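You operate a simulated robot arm through the tools that you are given. There is no shell and no other tool.

You are at the controls of a simulated robot arm. One attempt, no reset.

Task
Prime the rig's hand pump through the bleed valve.
Fine: tip the catch glass into the pump tank and stand it under the bleed spout again. Open the green valve, give the lever two full strokes, then shut the green valve. The yellow valve stays open.
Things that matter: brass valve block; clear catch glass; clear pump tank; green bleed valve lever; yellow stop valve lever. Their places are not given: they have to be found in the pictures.

Only the result counts: the job must be done as asked and must still hold three seconds after the hand-in. Knocking over, shifting, dropping, spilling or breaking anything else fails it.

Robot
A 6-joint arm with a two-finger gripper, fixed in place. Base frame: the origin is at the foot of the arm, x ahead of it, y to its left, z up; the work surface is at about z = 780. Readings come in mm, rad, newtons and seconds.
With the tool pointing down near the work surface it reaches from about 100 to 700 mm from the base axis. Its first joint turns from -1.152 to 1.152 rad. Payload 2.45 kg.
The TCP is the grasp point between the finger pads, 30 mm short of the fingertips. In the tool frame z runs along the fingers and y along their closing line. The gripper opens to 106 mm. The gripper's body begins 79 mm behind the TCP.
Orientation is told as [roll, pitch, yaw] about the base's x, y, z axes, in that order, counted from this pose: with the fingers straight down and closing along the base's y, the tool's x points along the base's -x, its y along +y and its z along -z.

Tools
- The arm moves only by the tool move_arm. Its argument "targets" is a list of rows, each a list of 7 numbers: the shift along the tool's x, y, z in mm, then the turn, a rotation vector about the tool's x, y, z in rad, then the opening, from 0 (shut) to 1 (fully open). In form: [[dx, dy, dz, wx, wy, wz, jaw], ...]. A call has 1 to 20 rows; each row shifts and turns the commanded pose from where the row before left it, along the tool's axes as they then stand. Rows are played at 5 a second. More than 50 mm and 0.15 rad between two rows, or a gripper value outside its range, and nothing of the call is played. A pose out of reach is approached as far as the arm can. The call stops where the force on the tool passes 40 N (or 10 N more than at its start, if that is more) or the arm is blocked; 0.2 s more then pass. The fingers move at their own pace (about 153 mm/s each) and stop on an object; they squeeze with about 40 N. The grip force told is the motor's: it shows also when the fingers shut on nothing. Time passes only in rows, and 0.2 s behind the last, so rows that do not move let the fingers close. The reply holds the time, the measured pose of the TCP, the force on the tool along the base axes, the opening and the grip force, in the units named above and with some noise, with the torque about the TCP (base axes, N m) and any sound that the robot's microphone picked up.
- Cameras (640 x 400 px; columns grow to the right, rows downward): "scene" is fixed at [54.9, 414.9, 1420]; the picture's right is [-0.78, -0.62, 0.00], its down [-0.35, 0.44, -0.83] and it looks along [0.52, -0.65, -0.56] (base axes); focal length 316 px, centre (320, 200). "wrist" rides on the gripper at [76, -2, -106] in the tool frame; the picture's right is [0.02, 1.00, 0.00], its down [-0.78, 0.02, -0.62] and it looks along [-0.62, 0.01, 0.78] (tool axes); focal length 247 px, centre (320, 200).
- camera(camera): a new picture of that camera. It takes no simulated time.
- measure_at(camera, pixels): there is no depth. For up to 12 entries [column, row, z] of the newest picture of that camera ("zoom" is the newest enlarged one), the place [x, y] in the base frame at which the ray of that pixel passes the height z, good to about 3 mm, but the place of the scene camera against the robot may be out by one fixed shift of up to 25 mm in any direction. It takes no simulated time.
- zoom(camera, box): a new picture of the part [left, top, right, bottom] of that camera's present view, enlarged. It takes no simulated time.
- hand_in(): hands the job in; it is judged then, once.

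Leave the gripper open and the arm clear of the work at the hand-in unless told otherwise.

The tools are called after "Request:" as name(argument=value, ...) on one line, values as JSON. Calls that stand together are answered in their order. move_arm: Moves the arm, as the interface text tells. Its arguments: {"type":"object","properties":{"targets":{"type":"array"}},"required":["targets"]} The other tools are called the same way: camera (camera) takes a picture; measure_at (camera, pixels) gives the place at which the rays of pixels pass given heights; zoom (camera, box) takes an enlarged picture of a part of a camera's view; hand_in () hands the job in.

At the start:

```text
clock: 0.0
eef_pos: [394.5, 20.7, 1177.0]
tcp_rot: [0.001, 0.001, -0.001]
force: [-0.1, -0.3, 0.3]
torque: [-0.03, 0.01, 0.04]
gripper_width: 106.0
grip_force: 0.1
```

scene: 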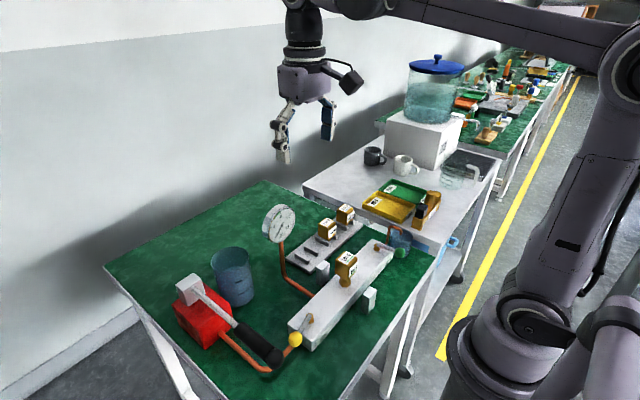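
wrist: 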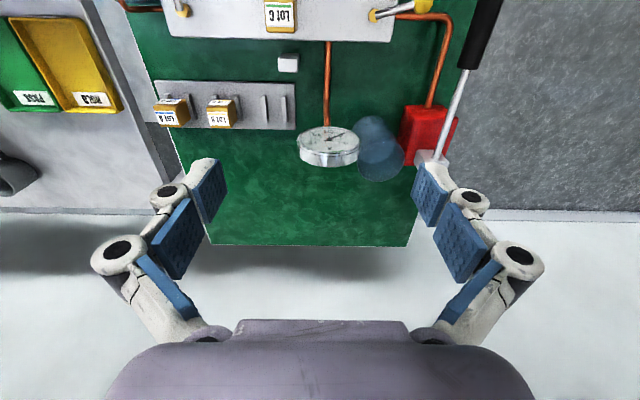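

I see a green bench with a red pump and lever, a blue-tinted clear tank, a gauge, and a light-coloured block with yellow and brass parts. First I'll zoom in on both views to identify the parts.

Request:
zoom(camera="scene", box=[260, 180, 460, 380])

Request:
zoom(camera="scene", box=[350, 220, 450, 283])

Request:
zoom(camera="scene", box=[160, 230, 320, 390])

Request:
zoom(camera="wrist", box=[120, 0, 520, 250])

```text
2.00 times, centred on (360, 280) of scene
```

zoom: 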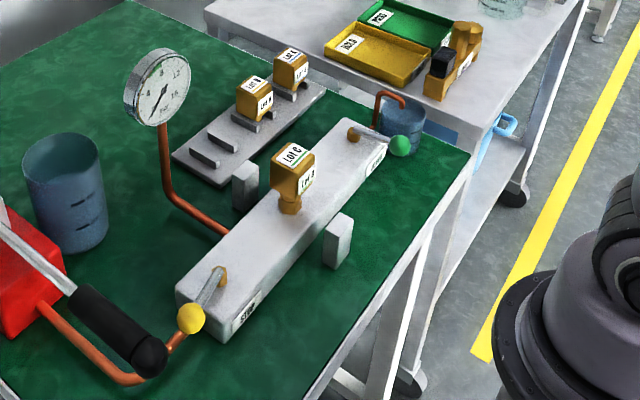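

```text
6.35 times, centred on (400, 252) of scene
```

zoom: 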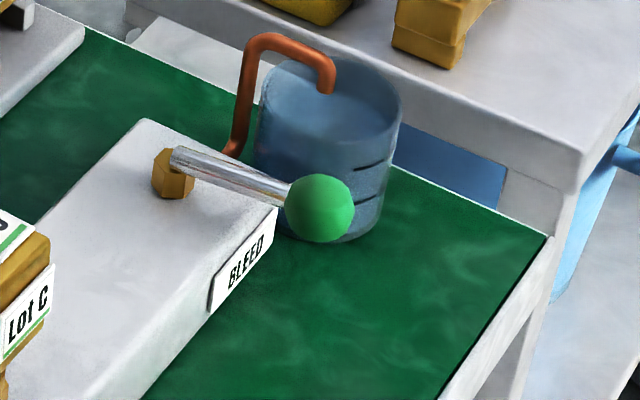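

```text
2.50 times, centred on (240, 310) of scene
```

zoom: 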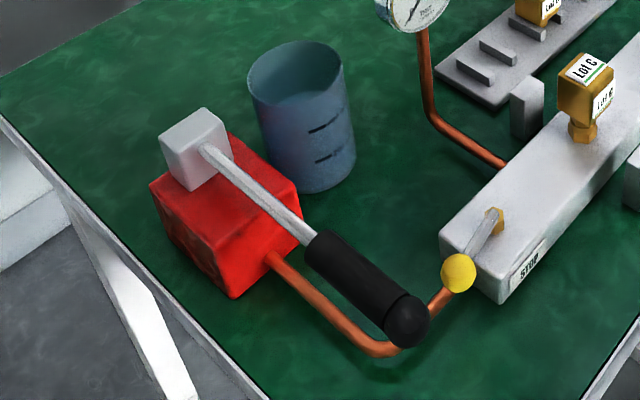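

```text
1.60 times, centred on (320, 125) of wrist
```

zoom: 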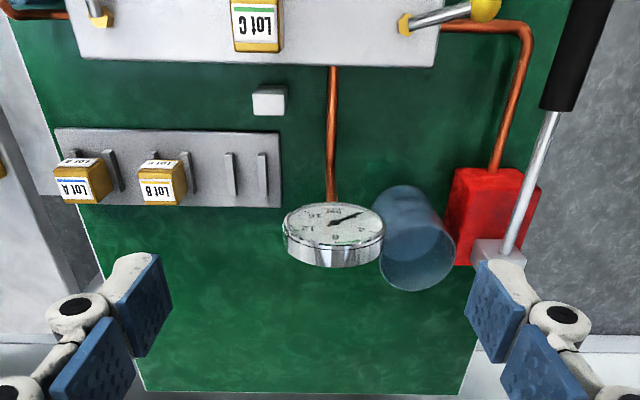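

The green lever starts at a brass nut near scene (373,248) and points toward the robot, so it looks shut. The yellow lever lies along the block. I'll measure some points in both pictures to get rough positions.

Request:
measure_at(camera="wrist", pixels=[[183, 10, 850], [375, 15, 850], [405, 6, 860], [283, 0, 850], [165, 36, 840], [390, 41, 840], [380, 178, 780], [405, 160, 780], [456, 120, 780], [432, 155, 860], [470, 60, 900], [327, 110, 780]])

Request:
measure_at(camera="scene", pixels=[[377, 248, 850], [401, 252, 850], [310, 318, 850], [295, 340, 850], [400, 256, 780], [238, 302, 780], [230, 250, 880], [265, 350, 880], [190, 283, 880], [105, 262, 780], [435, 260, 780], [268, 180, 780]])

```text
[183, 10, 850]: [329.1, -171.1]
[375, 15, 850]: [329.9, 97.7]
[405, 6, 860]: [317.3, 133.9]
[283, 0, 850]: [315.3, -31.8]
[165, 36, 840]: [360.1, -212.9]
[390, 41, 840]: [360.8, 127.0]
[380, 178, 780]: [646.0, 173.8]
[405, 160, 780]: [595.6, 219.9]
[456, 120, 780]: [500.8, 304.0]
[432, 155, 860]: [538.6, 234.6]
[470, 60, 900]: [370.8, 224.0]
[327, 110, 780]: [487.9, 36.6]
```

```text
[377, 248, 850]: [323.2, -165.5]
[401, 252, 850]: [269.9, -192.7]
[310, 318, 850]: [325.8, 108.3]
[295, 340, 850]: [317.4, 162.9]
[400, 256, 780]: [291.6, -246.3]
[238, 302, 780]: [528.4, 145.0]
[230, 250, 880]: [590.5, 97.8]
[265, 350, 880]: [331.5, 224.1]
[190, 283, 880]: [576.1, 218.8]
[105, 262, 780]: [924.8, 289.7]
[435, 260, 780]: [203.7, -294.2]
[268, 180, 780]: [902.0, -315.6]
```

The block runs along y at about x=330. The green valve is near y=-170 and the yellow near y=100. Next I'll move the arm up and toward the bleed end so the wrist camera can see the green valve, spout and catch glass.

Request:
move_arm(targets=[[24.3, -30, 15, 0, 0, 0, 1], [24.3, -30, 15, 0, 0, 0, 1], [24.3, -30, 15, 0, 0, 0, 1], [24.3, -30, 15, 0, 0, 0, 1], [24.3, -30, 15, 0, 0, 0, 1], [24.3, -30, 15, 0, 0, 0, 1], [24.3, -30, 15, 0, 0, 0, 1], [24.3, -30, 15, 0, 0, 0, 1]])

Request:
camera(camera="wrist")

Request:
camera(camera="scene")

```text
clock: 1.8
eef_pos: [199.2, -221.4, 1057.1]
tcp_rot: [0.002, 0.002, 0.004]
force: [-0.7, -0.4, 0.5]
torque: [0.03, 0.01, -0.02]
gripper_width: 106.0
grip_force: 0.0
```

```text
taken
```

wrist: 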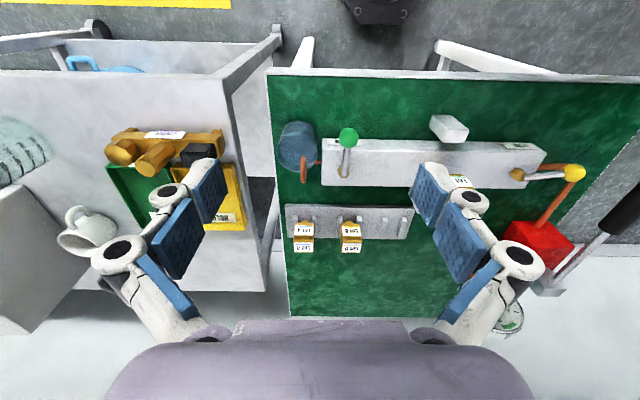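

```text
taken
```

scene: 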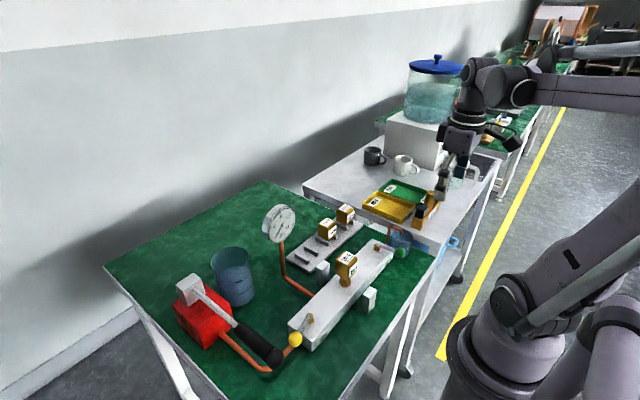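

The wrist view now shows the catch glass at about (298,148), the spout at (303,168) and the green lever at (346,150). I'll zoom in and measure.

Request:
zoom(camera="wrist", box=[260, 90, 420, 190])

Request:
zoom(camera="wrist", box=[440, 110, 640, 260])

Request:
measure_at(camera="wrist", pixels=[[344, 173, 850], [348, 137, 860], [348, 137, 880], [297, 145, 860], [297, 145, 780], [517, 175, 850], [574, 172, 860], [303, 178, 880], [303, 178, 840], [322, 185, 840], [322, 140, 840], [540, 145, 840]])

```text
4.00 times, centred on (340, 140) of wrist
```

zoom: 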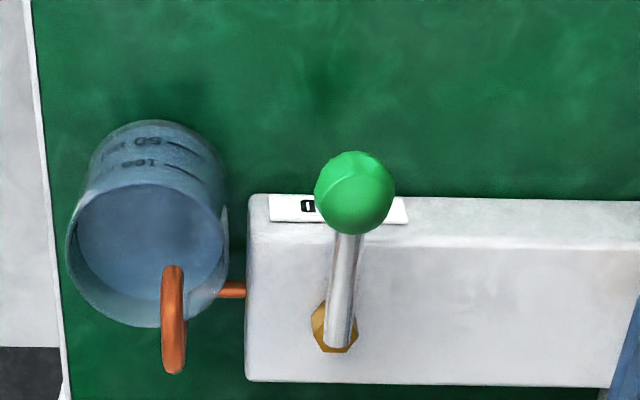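

```text
2.67 times, centred on (540, 185) of wrist
```

zoom: 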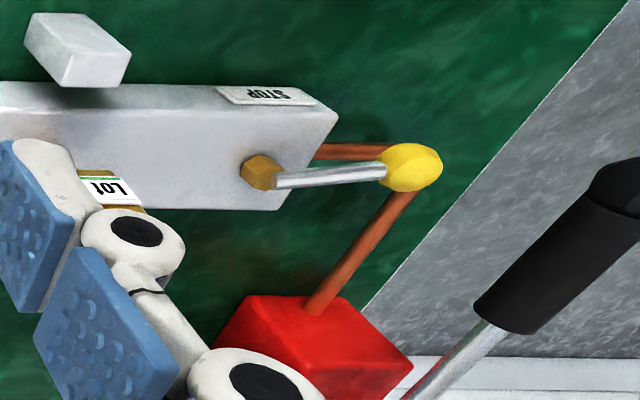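

```text
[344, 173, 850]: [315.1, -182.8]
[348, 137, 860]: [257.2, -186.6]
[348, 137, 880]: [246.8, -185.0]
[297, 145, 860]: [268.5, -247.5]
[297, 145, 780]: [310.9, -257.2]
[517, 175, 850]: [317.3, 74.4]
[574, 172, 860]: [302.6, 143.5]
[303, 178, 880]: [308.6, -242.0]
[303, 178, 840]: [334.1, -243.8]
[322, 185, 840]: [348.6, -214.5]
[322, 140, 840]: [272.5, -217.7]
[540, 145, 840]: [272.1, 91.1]
```

Triangulating the two views puts the green pivot at about (329,-180,830) and its ball near (263,-187,850). The lever points at the robot, so it is shut. The yellow lever points along +y and is open. Next I'll raise the arm over the pump side to find the pump handle and tank.

Request:
move_arm(targets=[[-5, 41, -11, 0, 0, 0, 1], [-5, 41, -11, 0, 0, 0, 1], [-5, 41, -11, 0, 0, 0, 1], [-5, 41, -11, 0, 0, 0, 1], [-5, 41, -11, 0, 0, 0, 1], [-5, 41, -11, 0, 0, 0, 1], [-5, 41, -11, 0, 0, 0, 1], [-5, 41, -11, 0, 0, 0, 1], [-5, 41, -11, 0, 0, 0, 1]])

Request:
camera(camera="wrist")

Request:
zoom(camera="wrist", box=[200, 0, 520, 200])

```text
clock: 3.8
eef_pos: [241.5, 152.9, 1156.8]
tcp_rot: [0.001, -0.001, 0.0]
force: [0.4, 0.0, -0.6]
torque: [-0.01, -0.03, 0.0]
gripper_width: 106.1
grip_force: 0.0
```

```text
taken
```

wrist: 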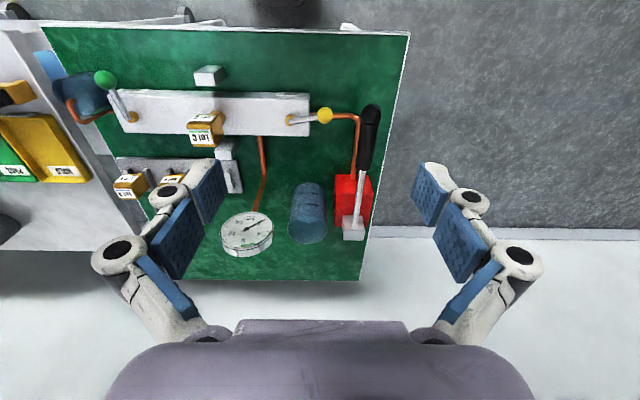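

```text
2.00 times, centred on (360, 100) of wrist
```

zoom: 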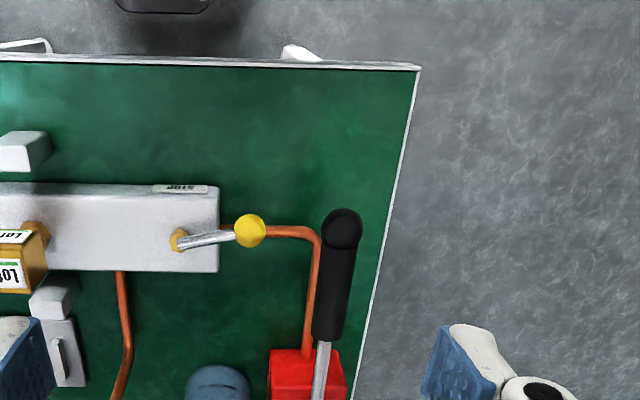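

From here I can see the handle tip at about (370,115), the pump head at (354,228), the tank at (308,212) and the gauge at (247,235). I'll zoom in on the tank and pump, then measure at several heights to triangulate.

Request:
zoom(camera="wrist", box=[200, 150, 400, 275])

Request:
measure_at(camera="wrist", pixels=[[370, 114, 850], [370, 114, 950], [362, 170, 850], [362, 170, 950], [354, 228, 850], [354, 228, 900], [308, 190, 780], [306, 225, 880], [130, 116, 830], [290, 119, 830], [325, 115, 845], [104, 80, 850]])

Request:
measure_at(camera="scene", pixels=[[276, 359, 850], [276, 359, 950], [240, 326, 850], [240, 326, 950], [190, 283, 850], [190, 283, 900], [375, 252, 830], [310, 322, 830], [295, 340, 845], [400, 253, 850], [237, 303, 780], [230, 252, 880]])

```text
3.20 times, centred on (300, 212) of wrist
```

zoom: 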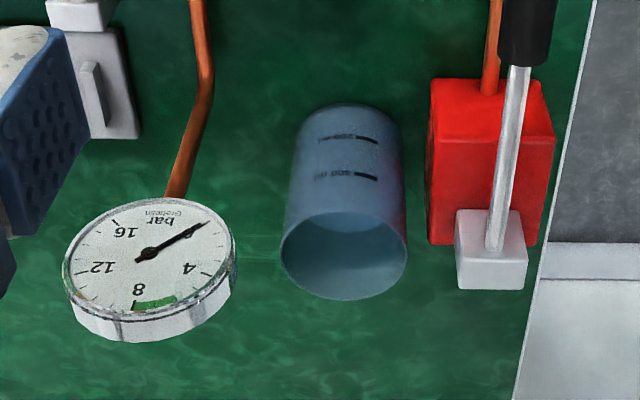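

```text
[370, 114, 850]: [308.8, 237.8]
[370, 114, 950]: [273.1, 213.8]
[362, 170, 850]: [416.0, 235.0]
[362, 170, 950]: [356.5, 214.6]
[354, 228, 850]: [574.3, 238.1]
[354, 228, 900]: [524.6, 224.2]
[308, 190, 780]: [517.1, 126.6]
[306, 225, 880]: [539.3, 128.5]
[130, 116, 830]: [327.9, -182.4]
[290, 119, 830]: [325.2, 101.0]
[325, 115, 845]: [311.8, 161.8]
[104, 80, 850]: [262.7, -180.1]
```

```text
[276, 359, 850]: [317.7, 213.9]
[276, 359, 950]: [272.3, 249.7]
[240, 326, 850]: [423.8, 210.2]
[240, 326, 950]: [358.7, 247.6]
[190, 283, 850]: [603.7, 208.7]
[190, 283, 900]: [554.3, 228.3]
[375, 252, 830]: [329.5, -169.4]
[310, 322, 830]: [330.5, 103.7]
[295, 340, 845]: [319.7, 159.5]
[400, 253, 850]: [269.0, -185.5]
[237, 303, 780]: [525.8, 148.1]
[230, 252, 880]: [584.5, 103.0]
```

The lever looks level at about z≈890 along y≈227, with its pivot near x≈540. The tank is centred near (530,128) with its rim at about z≈900, and the gauge is near (472,31,963). I'll zoom in on the spout from this viewpoint and from the scene camera to get the spout geometry.

Request:
zoom(camera="wrist", box=[30, 50, 190, 150])

Request:
zoom(camera="scene", box=[370, 215, 434, 255])

Request:
zoom(camera="scene", box=[170, 230, 300, 380])

```text
4.00 times, centred on (110, 100) of wrist
```

zoom: 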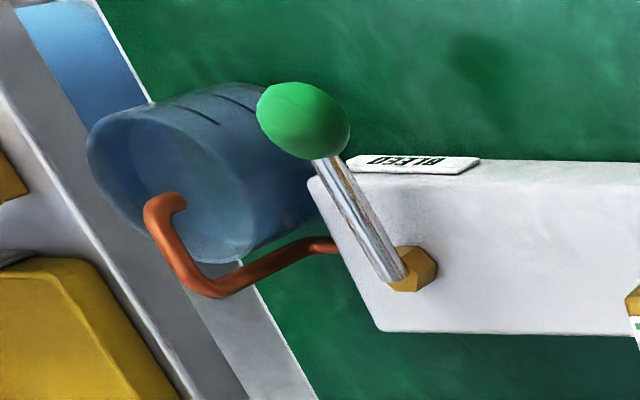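

```text
10.00 times, centred on (402, 235) of scene
```

zoom: 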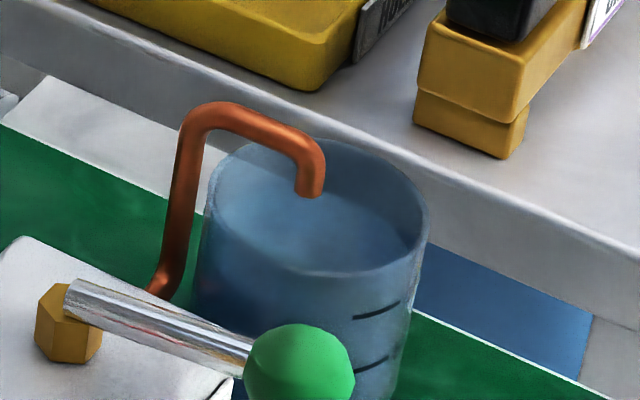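

```text
2.67 times, centred on (235, 305) of scene
```

zoom: 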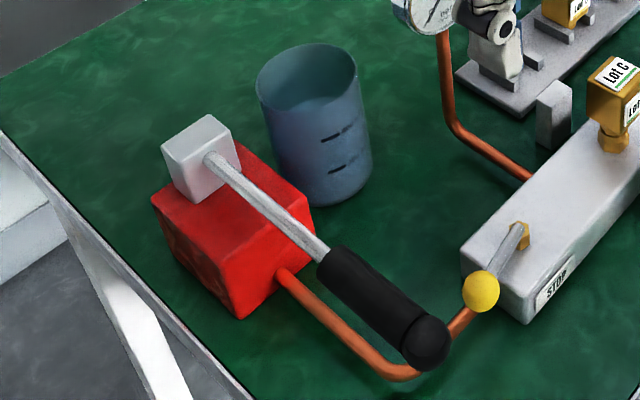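

Triangulating the glass: rim centre about (293,-255), rim z≈840, radius about 28. The spout tip is at about (295,-245,849) and the riser at about (327,-245). The glass has to slide out sideways because the spout tip is only about 8 mm above the rim. Before that I'll take a closer look at the tank, pump and gauge from above.

Request:
move_arm(targets=[[-40, -6, 14, 0, 0, 0, 1], [-40, -6, 14, 0, 0, 0, 1], [-40, -6, 14, 0, 0, 0, 1], [-40, -6, 14, 0, 0, 0, 1]])

Request:
camera(camera="wrist")

Request:
zoom(camera="wrist", box=[200, 60, 440, 210])

Request:
camera(camera="scene")

```text
clock: 4.8
eef_pos: [404.4, 126.6, 1099.9]
tcp_rot: [-0.001, -0.001, -0.001]
force: [0.5, 0.5, -1.1]
torque: [-0.01, 0.03, 0.01]
gripper_width: 105.9
grip_force: 0.1
```

```text
taken
```

wrist: 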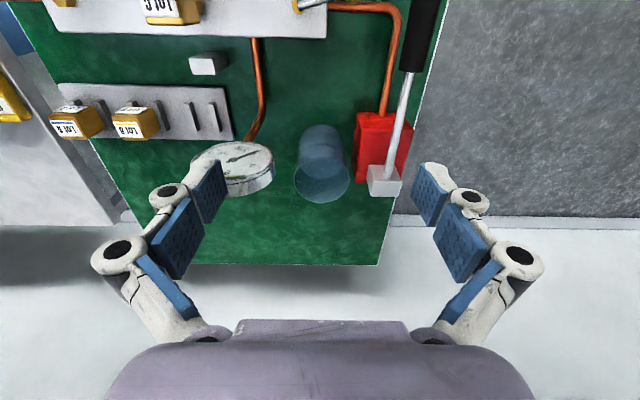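

```text
2.67 times, centred on (320, 135) of wrist
```

zoom: 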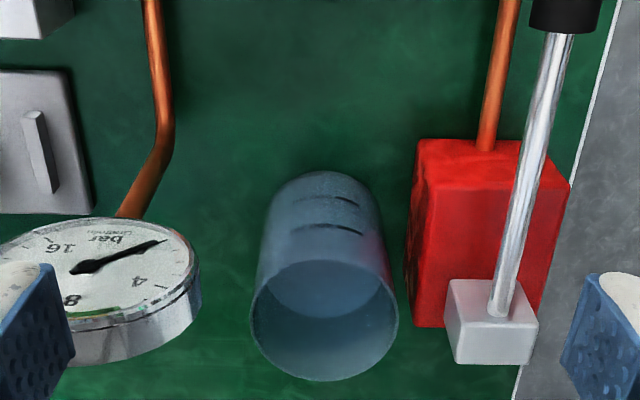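

```text
taken
```

scene: 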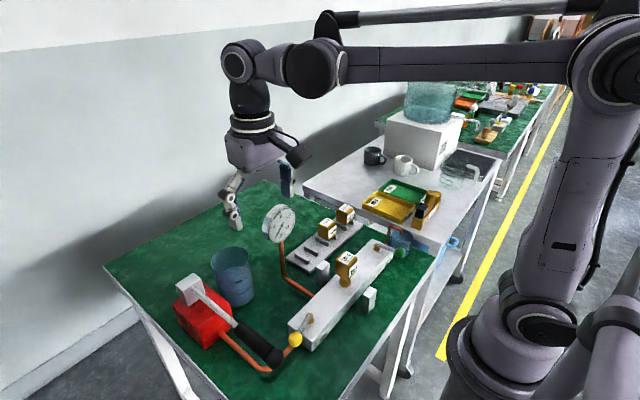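

Results of triangulation:
- Tank: centre (534,130), rim z≈900, radius about 41.
- Lever: joins the pump head at (534,231,888), with the grip running to about (292,225,903).
- Green ball: (265,-182,847).
- Gauge: about (465,34,970).

I'll approach the glass with a tool tilted 45°, coming from the front-left free side (-x,-y), and close diagonally to avoid both block and riser. First I travel above that side and turn the tool.

Request:
move_arm(targets=[[15, -42.2, 9, 0, 0, 0, 1], [15, -42.2, 9, 0, 0, 0, 1], [15, -42.2, 9, 0, 0, 0, 1], [15, -42.2, 9, 0, 0, 0, 1], [15, -42.2, 9, 0, 0, 0, 1], [15, -42.2, 9, 0, 0, 0, 1], [15, -42.2, 9, 0, 0, 0, 1], [15, -42.2, 9, 0, 0, 0, 1], [15, -42.2, 9, 0, 0, 0, 1], [15, -42.2, 9, 0, 0, 0, 1], [15, -42.2, 9, 0, 0, 0, 1]])

Request:
camera(camera="scene")

```text
clock: 7.2
eef_pos: [238.9, -336.8, 1001.1]
tcp_rot: [0.002, 0.0, 0.002]
force: [-0.4, -0.2, 0.2]
torque: [0.05, -0.01, 0.01]
gripper_width: 106.0
grip_force: 0.1
```

```text
taken
```

scene: 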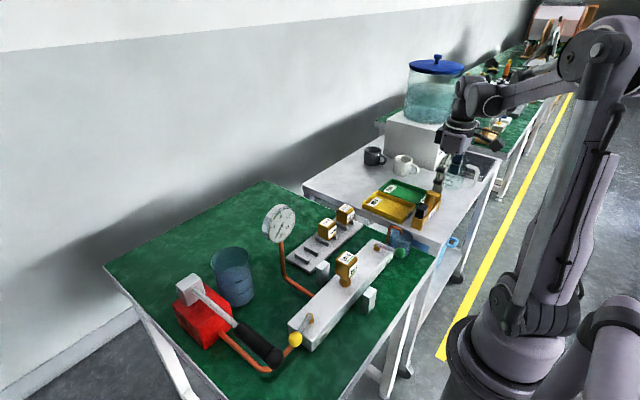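

The TCP reached (239,-337,1001). Now I turn the tool by 123° about its own axis, 15 rows of +0.143 rad, so the tool's x axis points along heading 57°.

Request:
move_arm(targets=[[0, 0, 0, 0, 0, 0.143, 1], [0, 0, 0, 0, 0, 0.143, 1], [0, 0, 0, 0, 0, 0.143, 1], [0, 0, 0, 0, 0, 0.143, 1], [0, 0, 0, 0, 0, 0.143, 1], [0, 0, 0, 0, 0, 0.143, 1], [0, 0, 0, 0, 0, 0.143, 1], [0, 0, 0, 0, 0, 0.143, 1], [0, 0, 0, 0, 0, 0.143, 1], [0, 0, 0, 0, 0, 0.143, 1], [0, 0, 0, 0, 0, 0.143, 1], [0, 0, 0, 0, 0, 0.143, 1], [0, 0, 0, 0, 0, 0.143, 1], [0, 0, 0, 0, 0, 0.143, 1], [0, 0, 0, 0, 0, 0.143, 1]])

Request:
camera(camera="wrist")

Request:
camera(camera="scene")

```text
clock: 10.4
eef_pos: [240.4, -338.3, 1000.5]
tcp_rot: [0.0, 0.001, -2.147]
force: [-0.3, -0.1, -0.6]
torque: [0.05, 0.01, -0.02]
gripper_width: 106.0
grip_force: 0.1
```

```text
taken
```

wrist: 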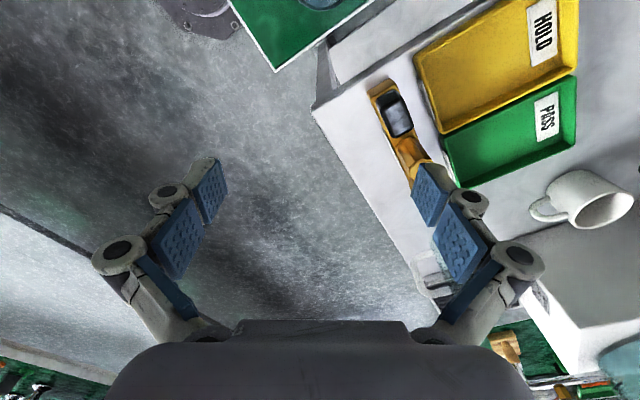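

```text
taken
```

scene: 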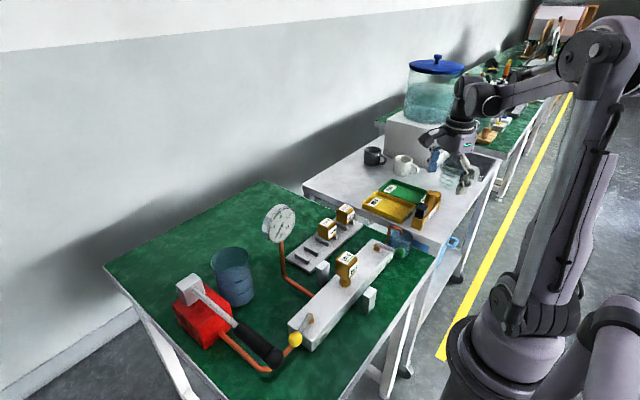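

The yaw reads -2.147, as planned. Next I pitch the tool by +45° about tool y so the fingers point at the glass.

Request:
move_arm(targets=[[0, 0, 0, 0, 0.131, 0, 1], [0, 0, 0, 0, 0.131, 0, 1], [0, 0, 0, 0, 0.131, 0, 1], [0, 0, 0, 0, 0.131, 0, 1], [0, 0, 0, 0, 0.131, 0, 1], [0, 0, 0, 0, 0.13, 0, 1]])

Request:
camera(camera="wrist")

Request:
camera(camera="scene")

```text
clock: 11.8
eef_pos: [305.0, -305.5, 1000.9]
tcp_rot: [-0.002, 0.786, -2.144]
force: [0.0, 0.3, 0.6]
torque: [0.0, 0.04, 0.05]
gripper_width: 106.0
grip_force: 0.0
out of reach, approached as far as the arm can: row 3, 4, 5, 6
```

```text
taken
```

wrist: 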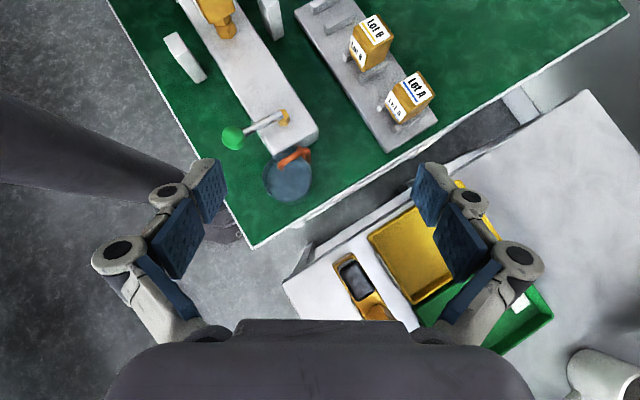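

```text
taken
```

scene: 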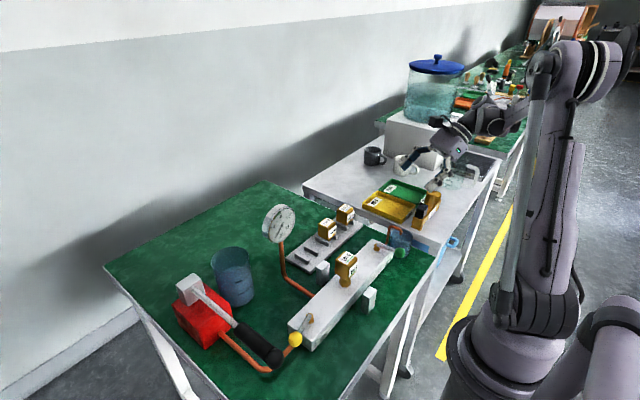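

The orientation was reached, but joint 1 appears to be at its limit, so the TCP ended at (305,-305,1001). A 35° tilt should give enough room. The wrist camera now looks nearly straight down on the glass at (288,176), so I'll zoom and measure it from here.

Request:
zoom(camera="wrist", box=[210, 90, 370, 215])

Request:
measure_at(camera="wrist", pixels=[[288, 176, 840], [288, 176, 780], [295, 154, 850], [233, 138, 847], [284, 117, 838], [270, 152, 828], [318, 133, 828]])

```text
3.20 times, centred on (290, 152) of wrist
```

zoom: 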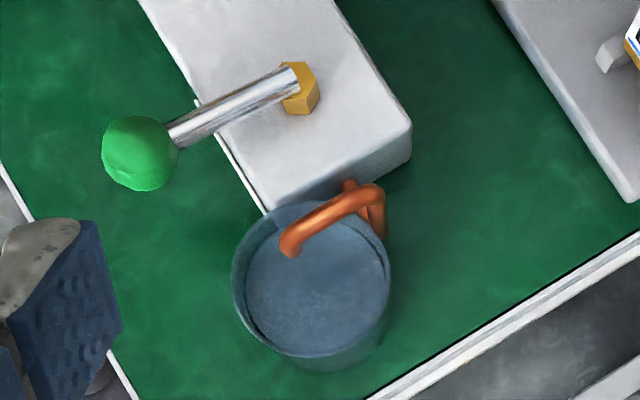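

```text
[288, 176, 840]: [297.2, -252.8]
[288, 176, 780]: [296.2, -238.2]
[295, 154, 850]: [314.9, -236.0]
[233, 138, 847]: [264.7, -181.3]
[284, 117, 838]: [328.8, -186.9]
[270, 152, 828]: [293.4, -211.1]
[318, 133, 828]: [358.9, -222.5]
```

Glass rim centre is about (294,-254), and the block's front face is at x≈297, so there is more room than I first thought. I'll reduce the tilt to 35° (−0.175 rad) and see where the TCP settles.

Request:
move_arm(targets=[[0, 0, 0, 0, -0.0875, 0, 1], [0, 0, 0, 0, -0.0875, 0, 1]])

```text
clock: 12.4
eef_pos: [304.5, -305.0, 1001.6]
tcp_rot: [0.001, 0.61, -2.143]
force: [0.0, 0.4, 0.0]
torque: [-0.03, 0.0, 0.01]
gripper_width: 106.3
grip_force: 0.0
```

The tilt is now 35° and the command has re-based to the measured pose. Next I move to a point straight above the grasp point, TCP about (287.5,-264,950), with the fingers open, and take a picture to verify alignment.

Request:
move_arm(targets=[[-4.45, -18.2, 28.35, 0, 0, 0, 0.9], [-4.45, -18.2, 28.35, 0, 0, 0, 0.9], [0, 0, 0, 0, 0, 0, 0.9]])

Request:
camera(camera="wrist")

Request:
camera(camera="scene")

```text
clock: 13.2
eef_pos: [289.6, -264.0, 948.8]
tcp_rot: [0.0, 0.61, -2.144]
force: [0.6, 0.4, 0.9]
torque: [-0.03, 0.0, 0.02]
gripper_width: 95.2
grip_force: 0.0
```

```text
taken
```

wrist: 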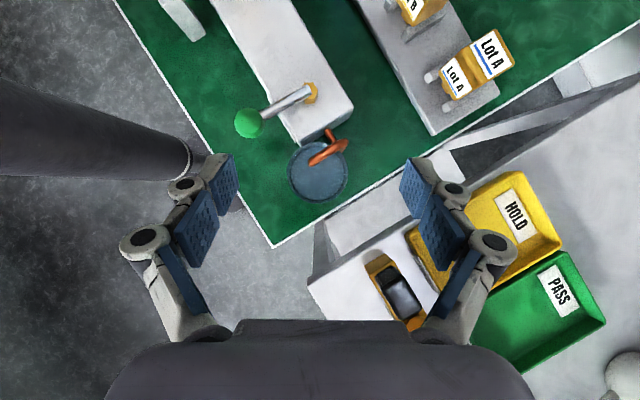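

```text
taken
```

scene: 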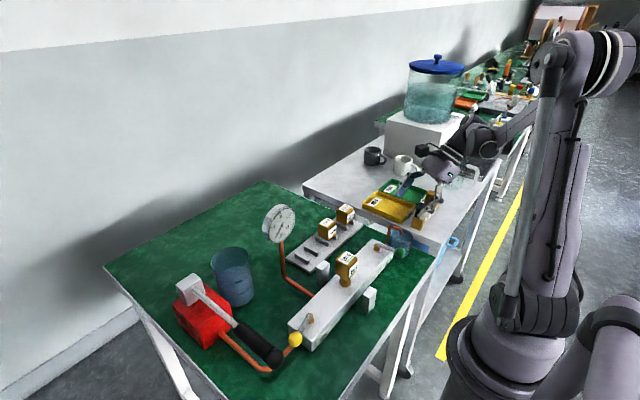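

The glass sits between the fingers in the picture, with its rim centre at about (318,172). I'll zoom and measure again to refine before descending.

Request:
zoom(camera="wrist", box=[240, 100, 400, 225])

Request:
measure_at(camera="wrist", pixels=[[318, 172, 840], [310, 161, 849], [249, 122, 847], [290, 172, 840], [347, 172, 840], [318, 201, 840], [318, 143, 840]])

```text
3.20 times, centred on (320, 162) of wrist
```

zoom: 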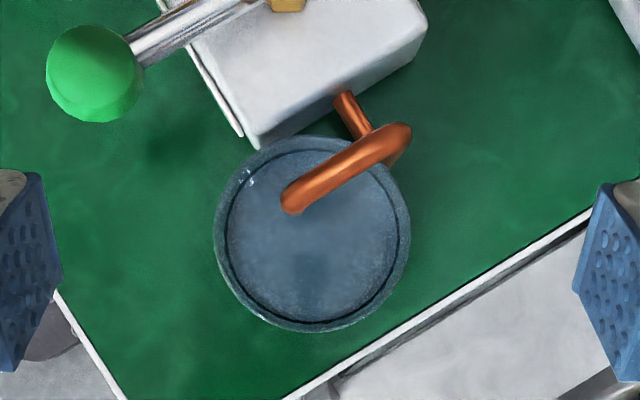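

```text
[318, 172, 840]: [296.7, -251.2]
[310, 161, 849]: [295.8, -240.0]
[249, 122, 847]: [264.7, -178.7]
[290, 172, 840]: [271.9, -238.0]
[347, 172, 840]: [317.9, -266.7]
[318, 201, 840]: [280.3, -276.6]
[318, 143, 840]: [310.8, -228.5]
```

Centre is about (295,-253). Before going down I check how close the right finger comes to the neighbouring white table, by measuring the bench edge and the table corner.

Request:
measure_at(camera="wrist", pixels=[[275, 247, 780], [400, 168, 780], [328, 221, 780], [328, 221, 840], [455, 150, 780], [308, 285, 780], [308, 285, 840], [383, 260, 780], [383, 260, 840]])

Request:
zoom(camera="wrist", box=[270, 130, 550, 330])

```text
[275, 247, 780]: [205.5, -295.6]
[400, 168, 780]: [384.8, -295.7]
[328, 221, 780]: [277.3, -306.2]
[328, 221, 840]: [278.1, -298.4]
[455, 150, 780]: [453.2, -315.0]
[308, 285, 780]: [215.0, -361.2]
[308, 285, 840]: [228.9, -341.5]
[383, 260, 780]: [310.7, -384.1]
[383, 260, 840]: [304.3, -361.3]
```

```text
2.00 times, centred on (410, 230) of wrist
```

zoom: 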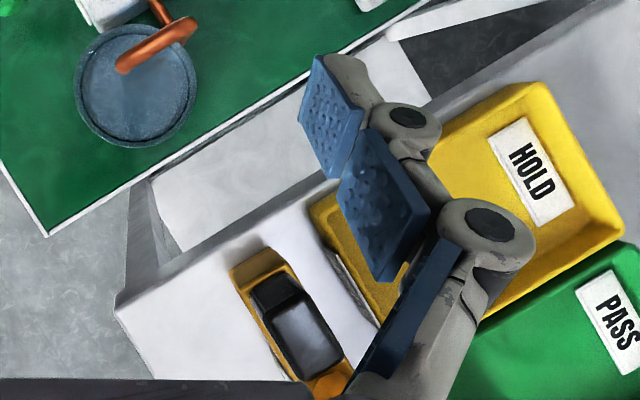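

The bench edge is at y≈-296 and the white table starts beyond about y=-340, so the fingers stay clear. I descend vertically to TCP z≈826 with the fingers open.

Request:
move_arm(targets=[[-17.6, -0.3, 25.2, 0, 0, 0, 0.9], [-17.6, -0.3, 25.2, 0, 0, 0, 0.9], [-17.6, -0.3, 25.2, 0, 0, 0, 0.9], [-17.6, -0.3, 25.2, 0, 0, 0, 0.9]])

Request:
camera(camera="wrist")

Request:
zoom(camera="scene", box=[350, 150, 510, 290])

```text
clock: 14.2
eef_pos: [287.5, -262.1, 826.7]
tcp_rot: [0.002, 0.611, -2.143]
force: [-0.6, -0.1, -0.3]
torque: [-0.01, -0.01, -0.01]
gripper_width: 95.2
grip_force: 0.2
```

```text
taken
```

wrist: 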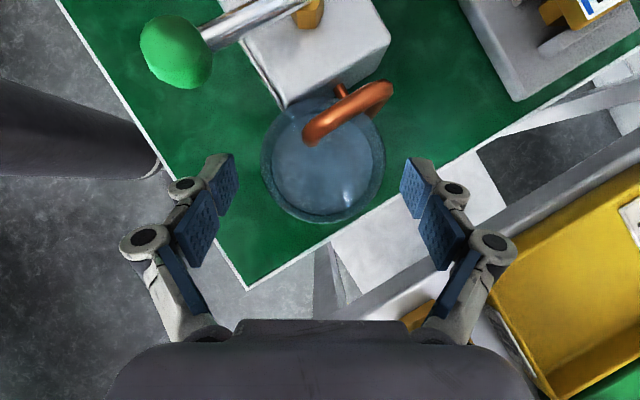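

```text
2.86 times, centred on (430, 220) of scene
```

zoom: 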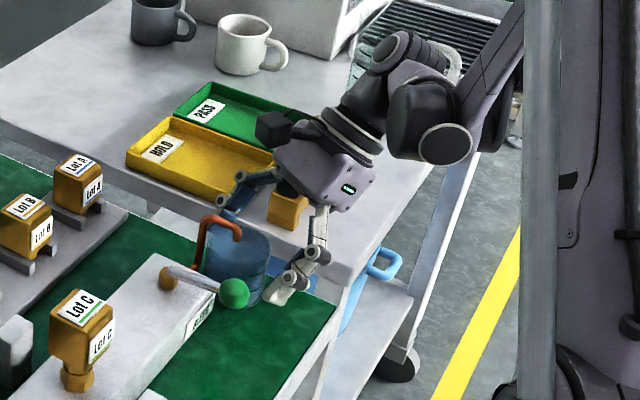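

The fingers stand on either side of the glass, the force is near zero and nothing is touching. I now close gradually until the pads hold the glass.

Request:
move_arm(targets=[[0, 0, 0, 0, 0, 0, 0.7], [0, 0, 0, 0, 0, 0, 0.6], [0, 0, 0, 0, 0, 0, 0.5], [0, 0, 0, 0, 0, 0, 0.5], [0, 0, 0, 0, 0, 0, 0.5]])

Request:
camera(camera="wrist")

```text
clock: 15.4
eef_pos: [288.0, -261.8, 827.8]
tcp_rot: [0.001, 0.61, -2.142]
force: [1.8, -3.9, 3.8]
torque: [-0.11, -0.22, -0.1]
gripper_width: 57.6
grip_force: 39.5
```

```text
taken
```

wrist: 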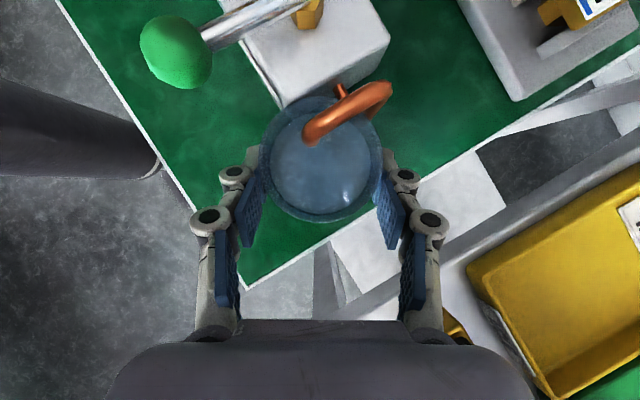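

The glass is gripped: width 57.6 mm, grip 39.5 N, TCP at about (288,-262,827), which I'll remember for the return. The spout tip is roughly 8 mm above the rim, so I lift 3 mm and then slide the glass 40 mm toward -y, out from under the spout.

Request:
move_arm(targets=[[1.72, 0, -2.46, 0, 0, 0, 0.5], [0, 0, 0, 0, 0, 0, 0.5]])

Request:
zoom(camera="scene", box=[370, 205, 450, 260])

Request:
zoom(camera="wrist", box=[240, 70, 400, 230])

```text
clock: 16.0
eef_pos: [286.5, -263.1, 830.3]
tcp_rot: [0.0, 0.61, -2.143]
force: [-0.1, 0.3, -1.4]
torque: [-0.04, -0.01, -0.02]
gripper_width: 57.5
grip_force: 39.8
```

```text
7.27 times, centred on (410, 232) of scene
```

zoom: 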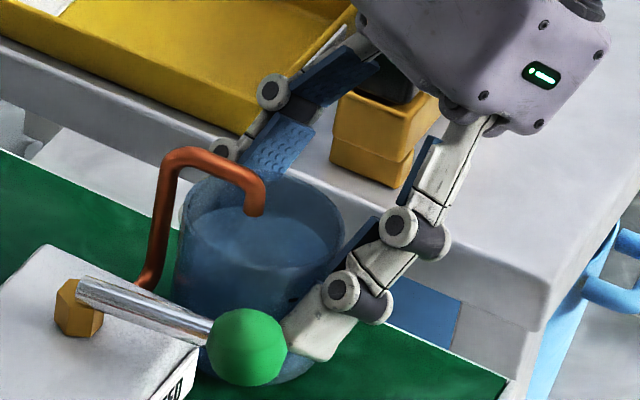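

```text
2.50 times, centred on (320, 150) of wrist
```

zoom: 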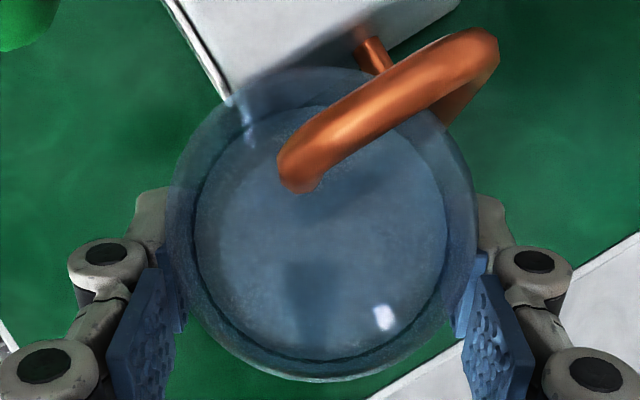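

The glass is lifted, with a weight change of about 1.4 N, and the spout tip is clear of the rim. Now I slide 40 mm toward -y in small steps.

Request:
move_arm(targets=[[-6.9, 5.4, -4.8, 0, 0, 0, 0.5], [-6.9, 5.4, -4.8, 0, 0, 0, 0.5], [-6.9, 5.4, -4.8, 0, 0, 0, 0.5], [-6.9, 5.4, -4.8, 0, 0, 0, 0.5]])

Request:
camera(camera="wrist")

Request:
zoom(camera="scene", box=[350, 170, 510, 280])

```text
clock: 17.0
eef_pos: [287.1, -302.9, 829.5]
tcp_rot: [0.0, 0.611, -2.144]
force: [-0.2, -0.3, -1.4]
torque: [-0.02, -0.04, 0.02]
gripper_width: 57.5
grip_force: 40.8
```

```text
taken
```

wrist: 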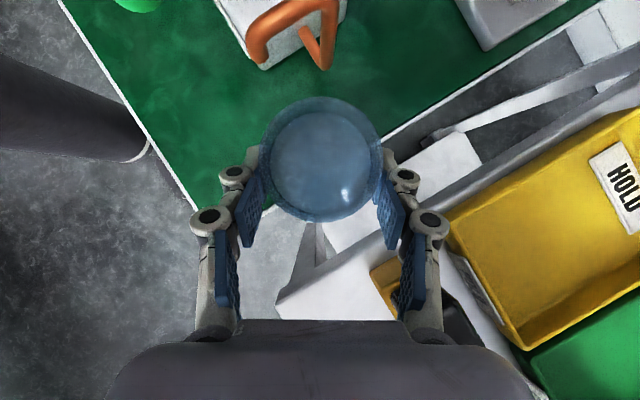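

```text
3.64 times, centred on (430, 225) of scene
```

zoom: 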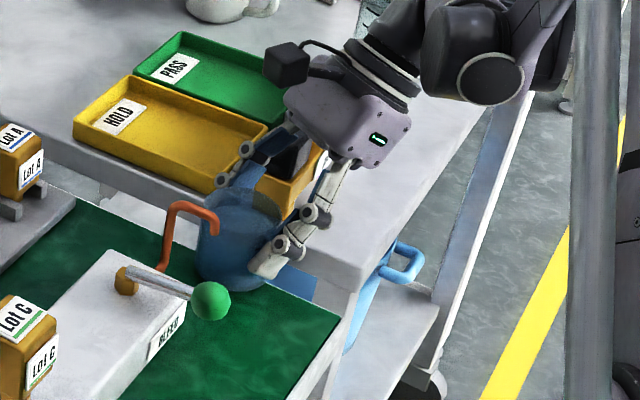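

The glass is clear of the spout and still upright. I lift it straight up, slowly, by 180 mm.

Request:
move_arm(targets=[[5.7, 0, -8.2, 0, 0, 0, 0.5], [11.5, 0, -16.4, 0, 0, 0, 0.5], [11.5, 0, -16.4, 0, 0, 0, 0.5], [11.5, 0, -16.4, 0, 0, 0, 0.5], [11.5, 0, -16.4, 0, 0, 0, 0.5], [11.5, 0, -16.4, 0, 0, 0, 0.5], [11.5, 0, -16.4, 0, 0, 0, 0.5], [11.5, 0, -16.4, 0, 0, 0, 0.5], [11.5, 0, -16.4, 0, 0, 0, 0.5], [5.7, 0, -8.2, 0, 0, 0, 0.5]])

Request:
camera(camera="wrist")

Request:
camera(camera="scene")

```text
clock: 19.2
eef_pos: [288.0, -304.8, 1009.0]
tcp_rot: [0.0, 0.611, -2.143]
force: [-0.3, 1.2, -1.5]
torque: [-0.04, 0.02, 0.03]
gripper_width: 57.5
grip_force: 40.0
```

```text
taken
```

wrist: 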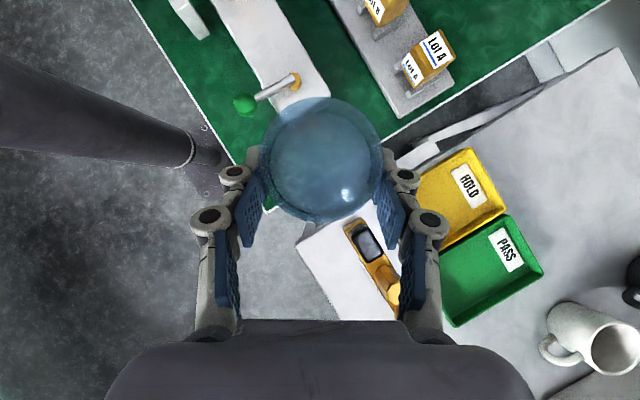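

```text
taken
```

scene: 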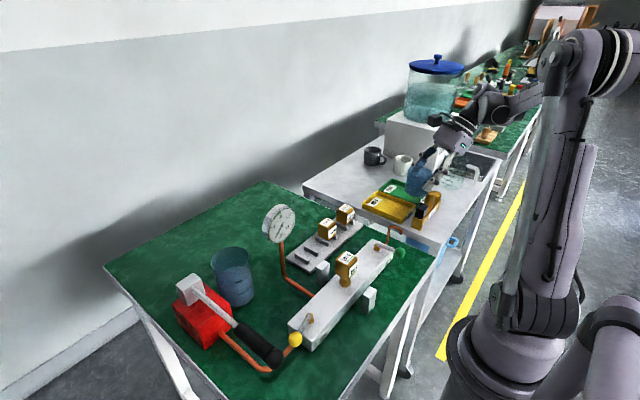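

The glass is held upright at TCP z=1009. Now I lift another 60 mm, then turn the tool about the vertical by 100.8° (12 rows about base z). The glass stays upright and the tool ends up facing the right way for the pour.

Request:
move_arm(targets=[[11.6, 0, -16.6, 0, 0, 0, 0.5], [11.6, 0, -16.6, 0, 0, 0, 0.5], [11.6, 0, -16.6, 0, 0, 0, 0.5], [0, 0, 0, 0.042, 0, -0.06, 0.5], [0, 0, 0, 0.084, 0, -0.1201, 0.5], [0, 0, 0, 0.084, 0, -0.1201, 0.5], [0, 0, 0, 0.084, 0, -0.1201, 0.5], [0, 0, 0, 0.084, 0, -0.1201, 0.5], [0, 0, 0, 0.084, 0, -0.1201, 0.5], [0, 0, 0, 0.084, 0, -0.1201, 0.5]])

Request:
camera(camera="wrist")

Request:
camera(camera="scene")

```text
clock: 21.4
eef_pos: [330.2, -269.6, 1069.3]
tcp_rot: [0.033, 0.495, -1.201]
force: [-0.8, -0.2, -1.1]
torque: [0.0, -0.03, 0.01]
gripper_width: 57.7
grip_force: 40.3
out of reach, approached as far as the arm can: row 7, 8, 9, 10
```

```text
taken
```

wrist: 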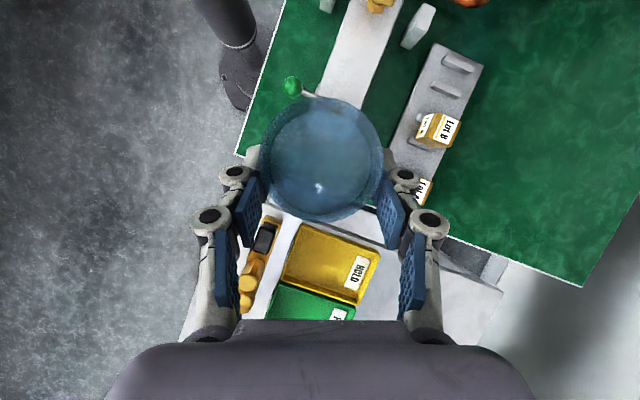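

```text
taken
```

scene: 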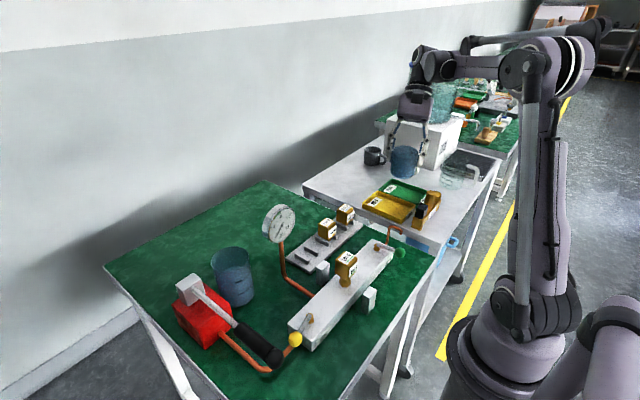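

Some rows were out of reach (joint 1 limit again), and the glass is now about 7° off upright, still well within the freeboard. I'll move toward the middle first, to about (400,-150,1070), and then take out the small roll and pitch error there.

Request:
move_arm(targets=[[15.2, 21.5, 8.9, 0, 0, 0, 0.5], [15.2, 21.5, 8.9, 0, 0, 0, 0.5], [15.2, 21.5, 8.9, 0, 0, 0, 0.5], [15.2, 21.5, 8.9, 0, 0, 0, 0.5], [15.2, 21.5, 8.9, 0, 0, 0, 0.5], [0, 0, 0, 0.016, 0.058, 0, 0.5], [0, 0, 0, 0.017, 0.058, 0, 0.5]])

Request:
camera(camera="scene")

```text
clock: 23.0
eef_pos: [407.1, -141.5, 1070.7]
tcp_rot: [0.015, 0.592, -1.202]
force: [0.4, 0.1, -1.1]
torque: [-0.03, -0.02, 0.0]
gripper_width: 57.3
grip_force: 40.1
out of reach, approached as far as the arm can: row 7
```

```text
taken
```

scene: 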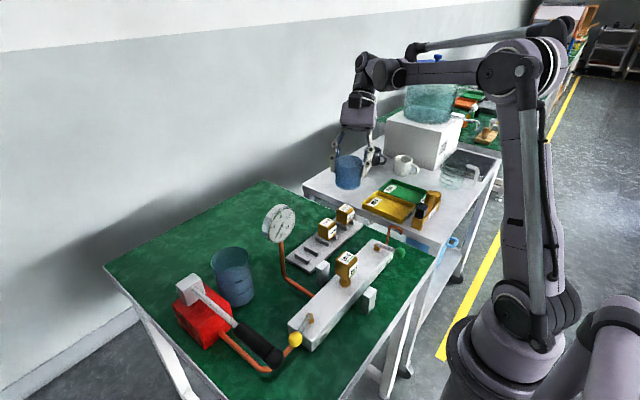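

Row 7 still went out of reach, which looks like the wrist bend limit when the tool leans back radially. The glass is within about 1.5° of upright. The present heading, with the tool leaning sideways, suits a pour toward the tank, so I'll carry on around the gauge to about (540,-60,1070).

Request:
move_arm(targets=[[3.3, 21.9, 2.5, 0, 0, 0, 0.5], [3.3, 21.9, 2.5, 0, 0, 0, 0.5], [3.3, 21.9, 2.5, 0, 0, 0, 0.5], [3.3, 21.9, 2.5, 0, 0, 0, 0.5], [3.3, 21.9, 2.5, 0, 0, 0, 0.5], [3.3, 21.9, 2.5, 0, 0, 0, 0.5], [3.3, 21.9, 2.5, 0, 0, 0, 0.5], [0, 0, 0, 0.015, 0.019, 0, 0.5]])

Request:
camera(camera="scene")

Request:
camera(camera="wrist")

```text
clock: 24.8
eef_pos: [539.3, -58.1, 1068.7]
tcp_rot: [-0.015, 0.631, -1.202]
force: [0.3, -0.4, -1.6]
torque: [-0.02, -0.02, -0.01]
gripper_width: 57.4
grip_force: 40.4
```

```text
taken
```

scene: 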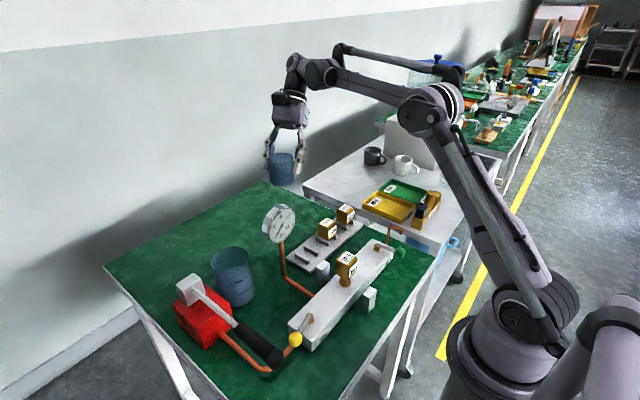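

```text
taken
```

wrist: 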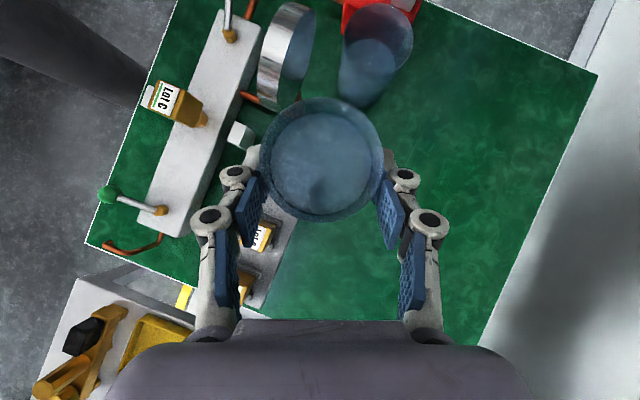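

The glass is being held upright past the gauge. Wrist view: tank at about (375,55), gauge at (285,55). Next I correct the last 1° of tilt, yaw 9° more, and move to the pour start above the tank, TCP (558,88,1069), with the lip over the tank mouth.

Request:
move_arm(targets=[[0, 0, 0, -0.015, -0.02, 0, 0.5], [0, 0, 0, 0.0447, 0, -0.0639, 0.5], [0, 0, 0, 0.0447, 0, -0.0639, 0.5], [13.76, 12.77, 9.61, 0, 0, 0, 0.5], [13.76, 12.77, 9.61, 0, 0, 0, 0.5], [13.76, 12.77, 9.61, 0, 0, 0, 0.5], [13.76, 12.77, 9.61, 0, 0, 0, 0.5], [13.76, 12.77, 9.61, 0, 0, 0, 0.5], [13.76, 12.77, 9.61, 0, 0, 0, 0.5], [13.76, 12.77, 9.61, 0, 0, 0, 0.5], [0, 0, 0, 0, 0, 0, 0.5]])

Request:
camera(camera="scene")

Request:
camera(camera="wrist")

```text
clock: 27.2
eef_pos: [556.5, 86.0, 1067.9]
tcp_rot: [0.002, 0.61, -1.044]
force: [0.3, -0.4, -1.6]
torque: [-0.03, -0.01, 0.06]
gripper_width: 57.1
grip_force: 40.1
```

```text
taken
```

scene: 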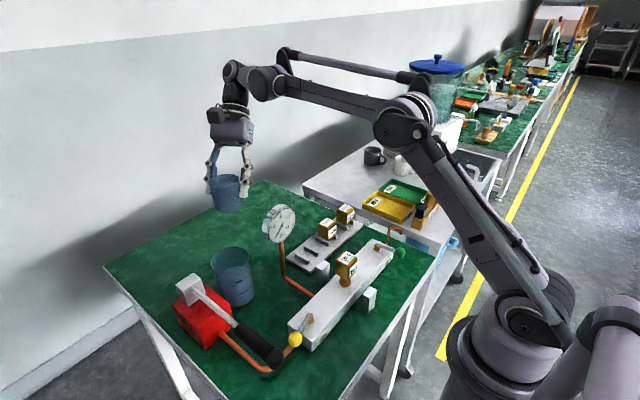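

```text
taken
```

wrist: 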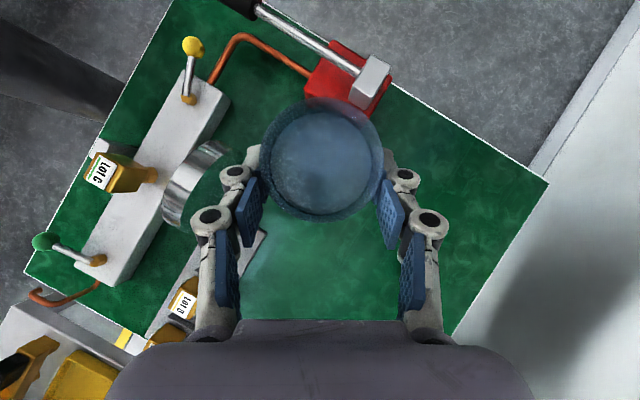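

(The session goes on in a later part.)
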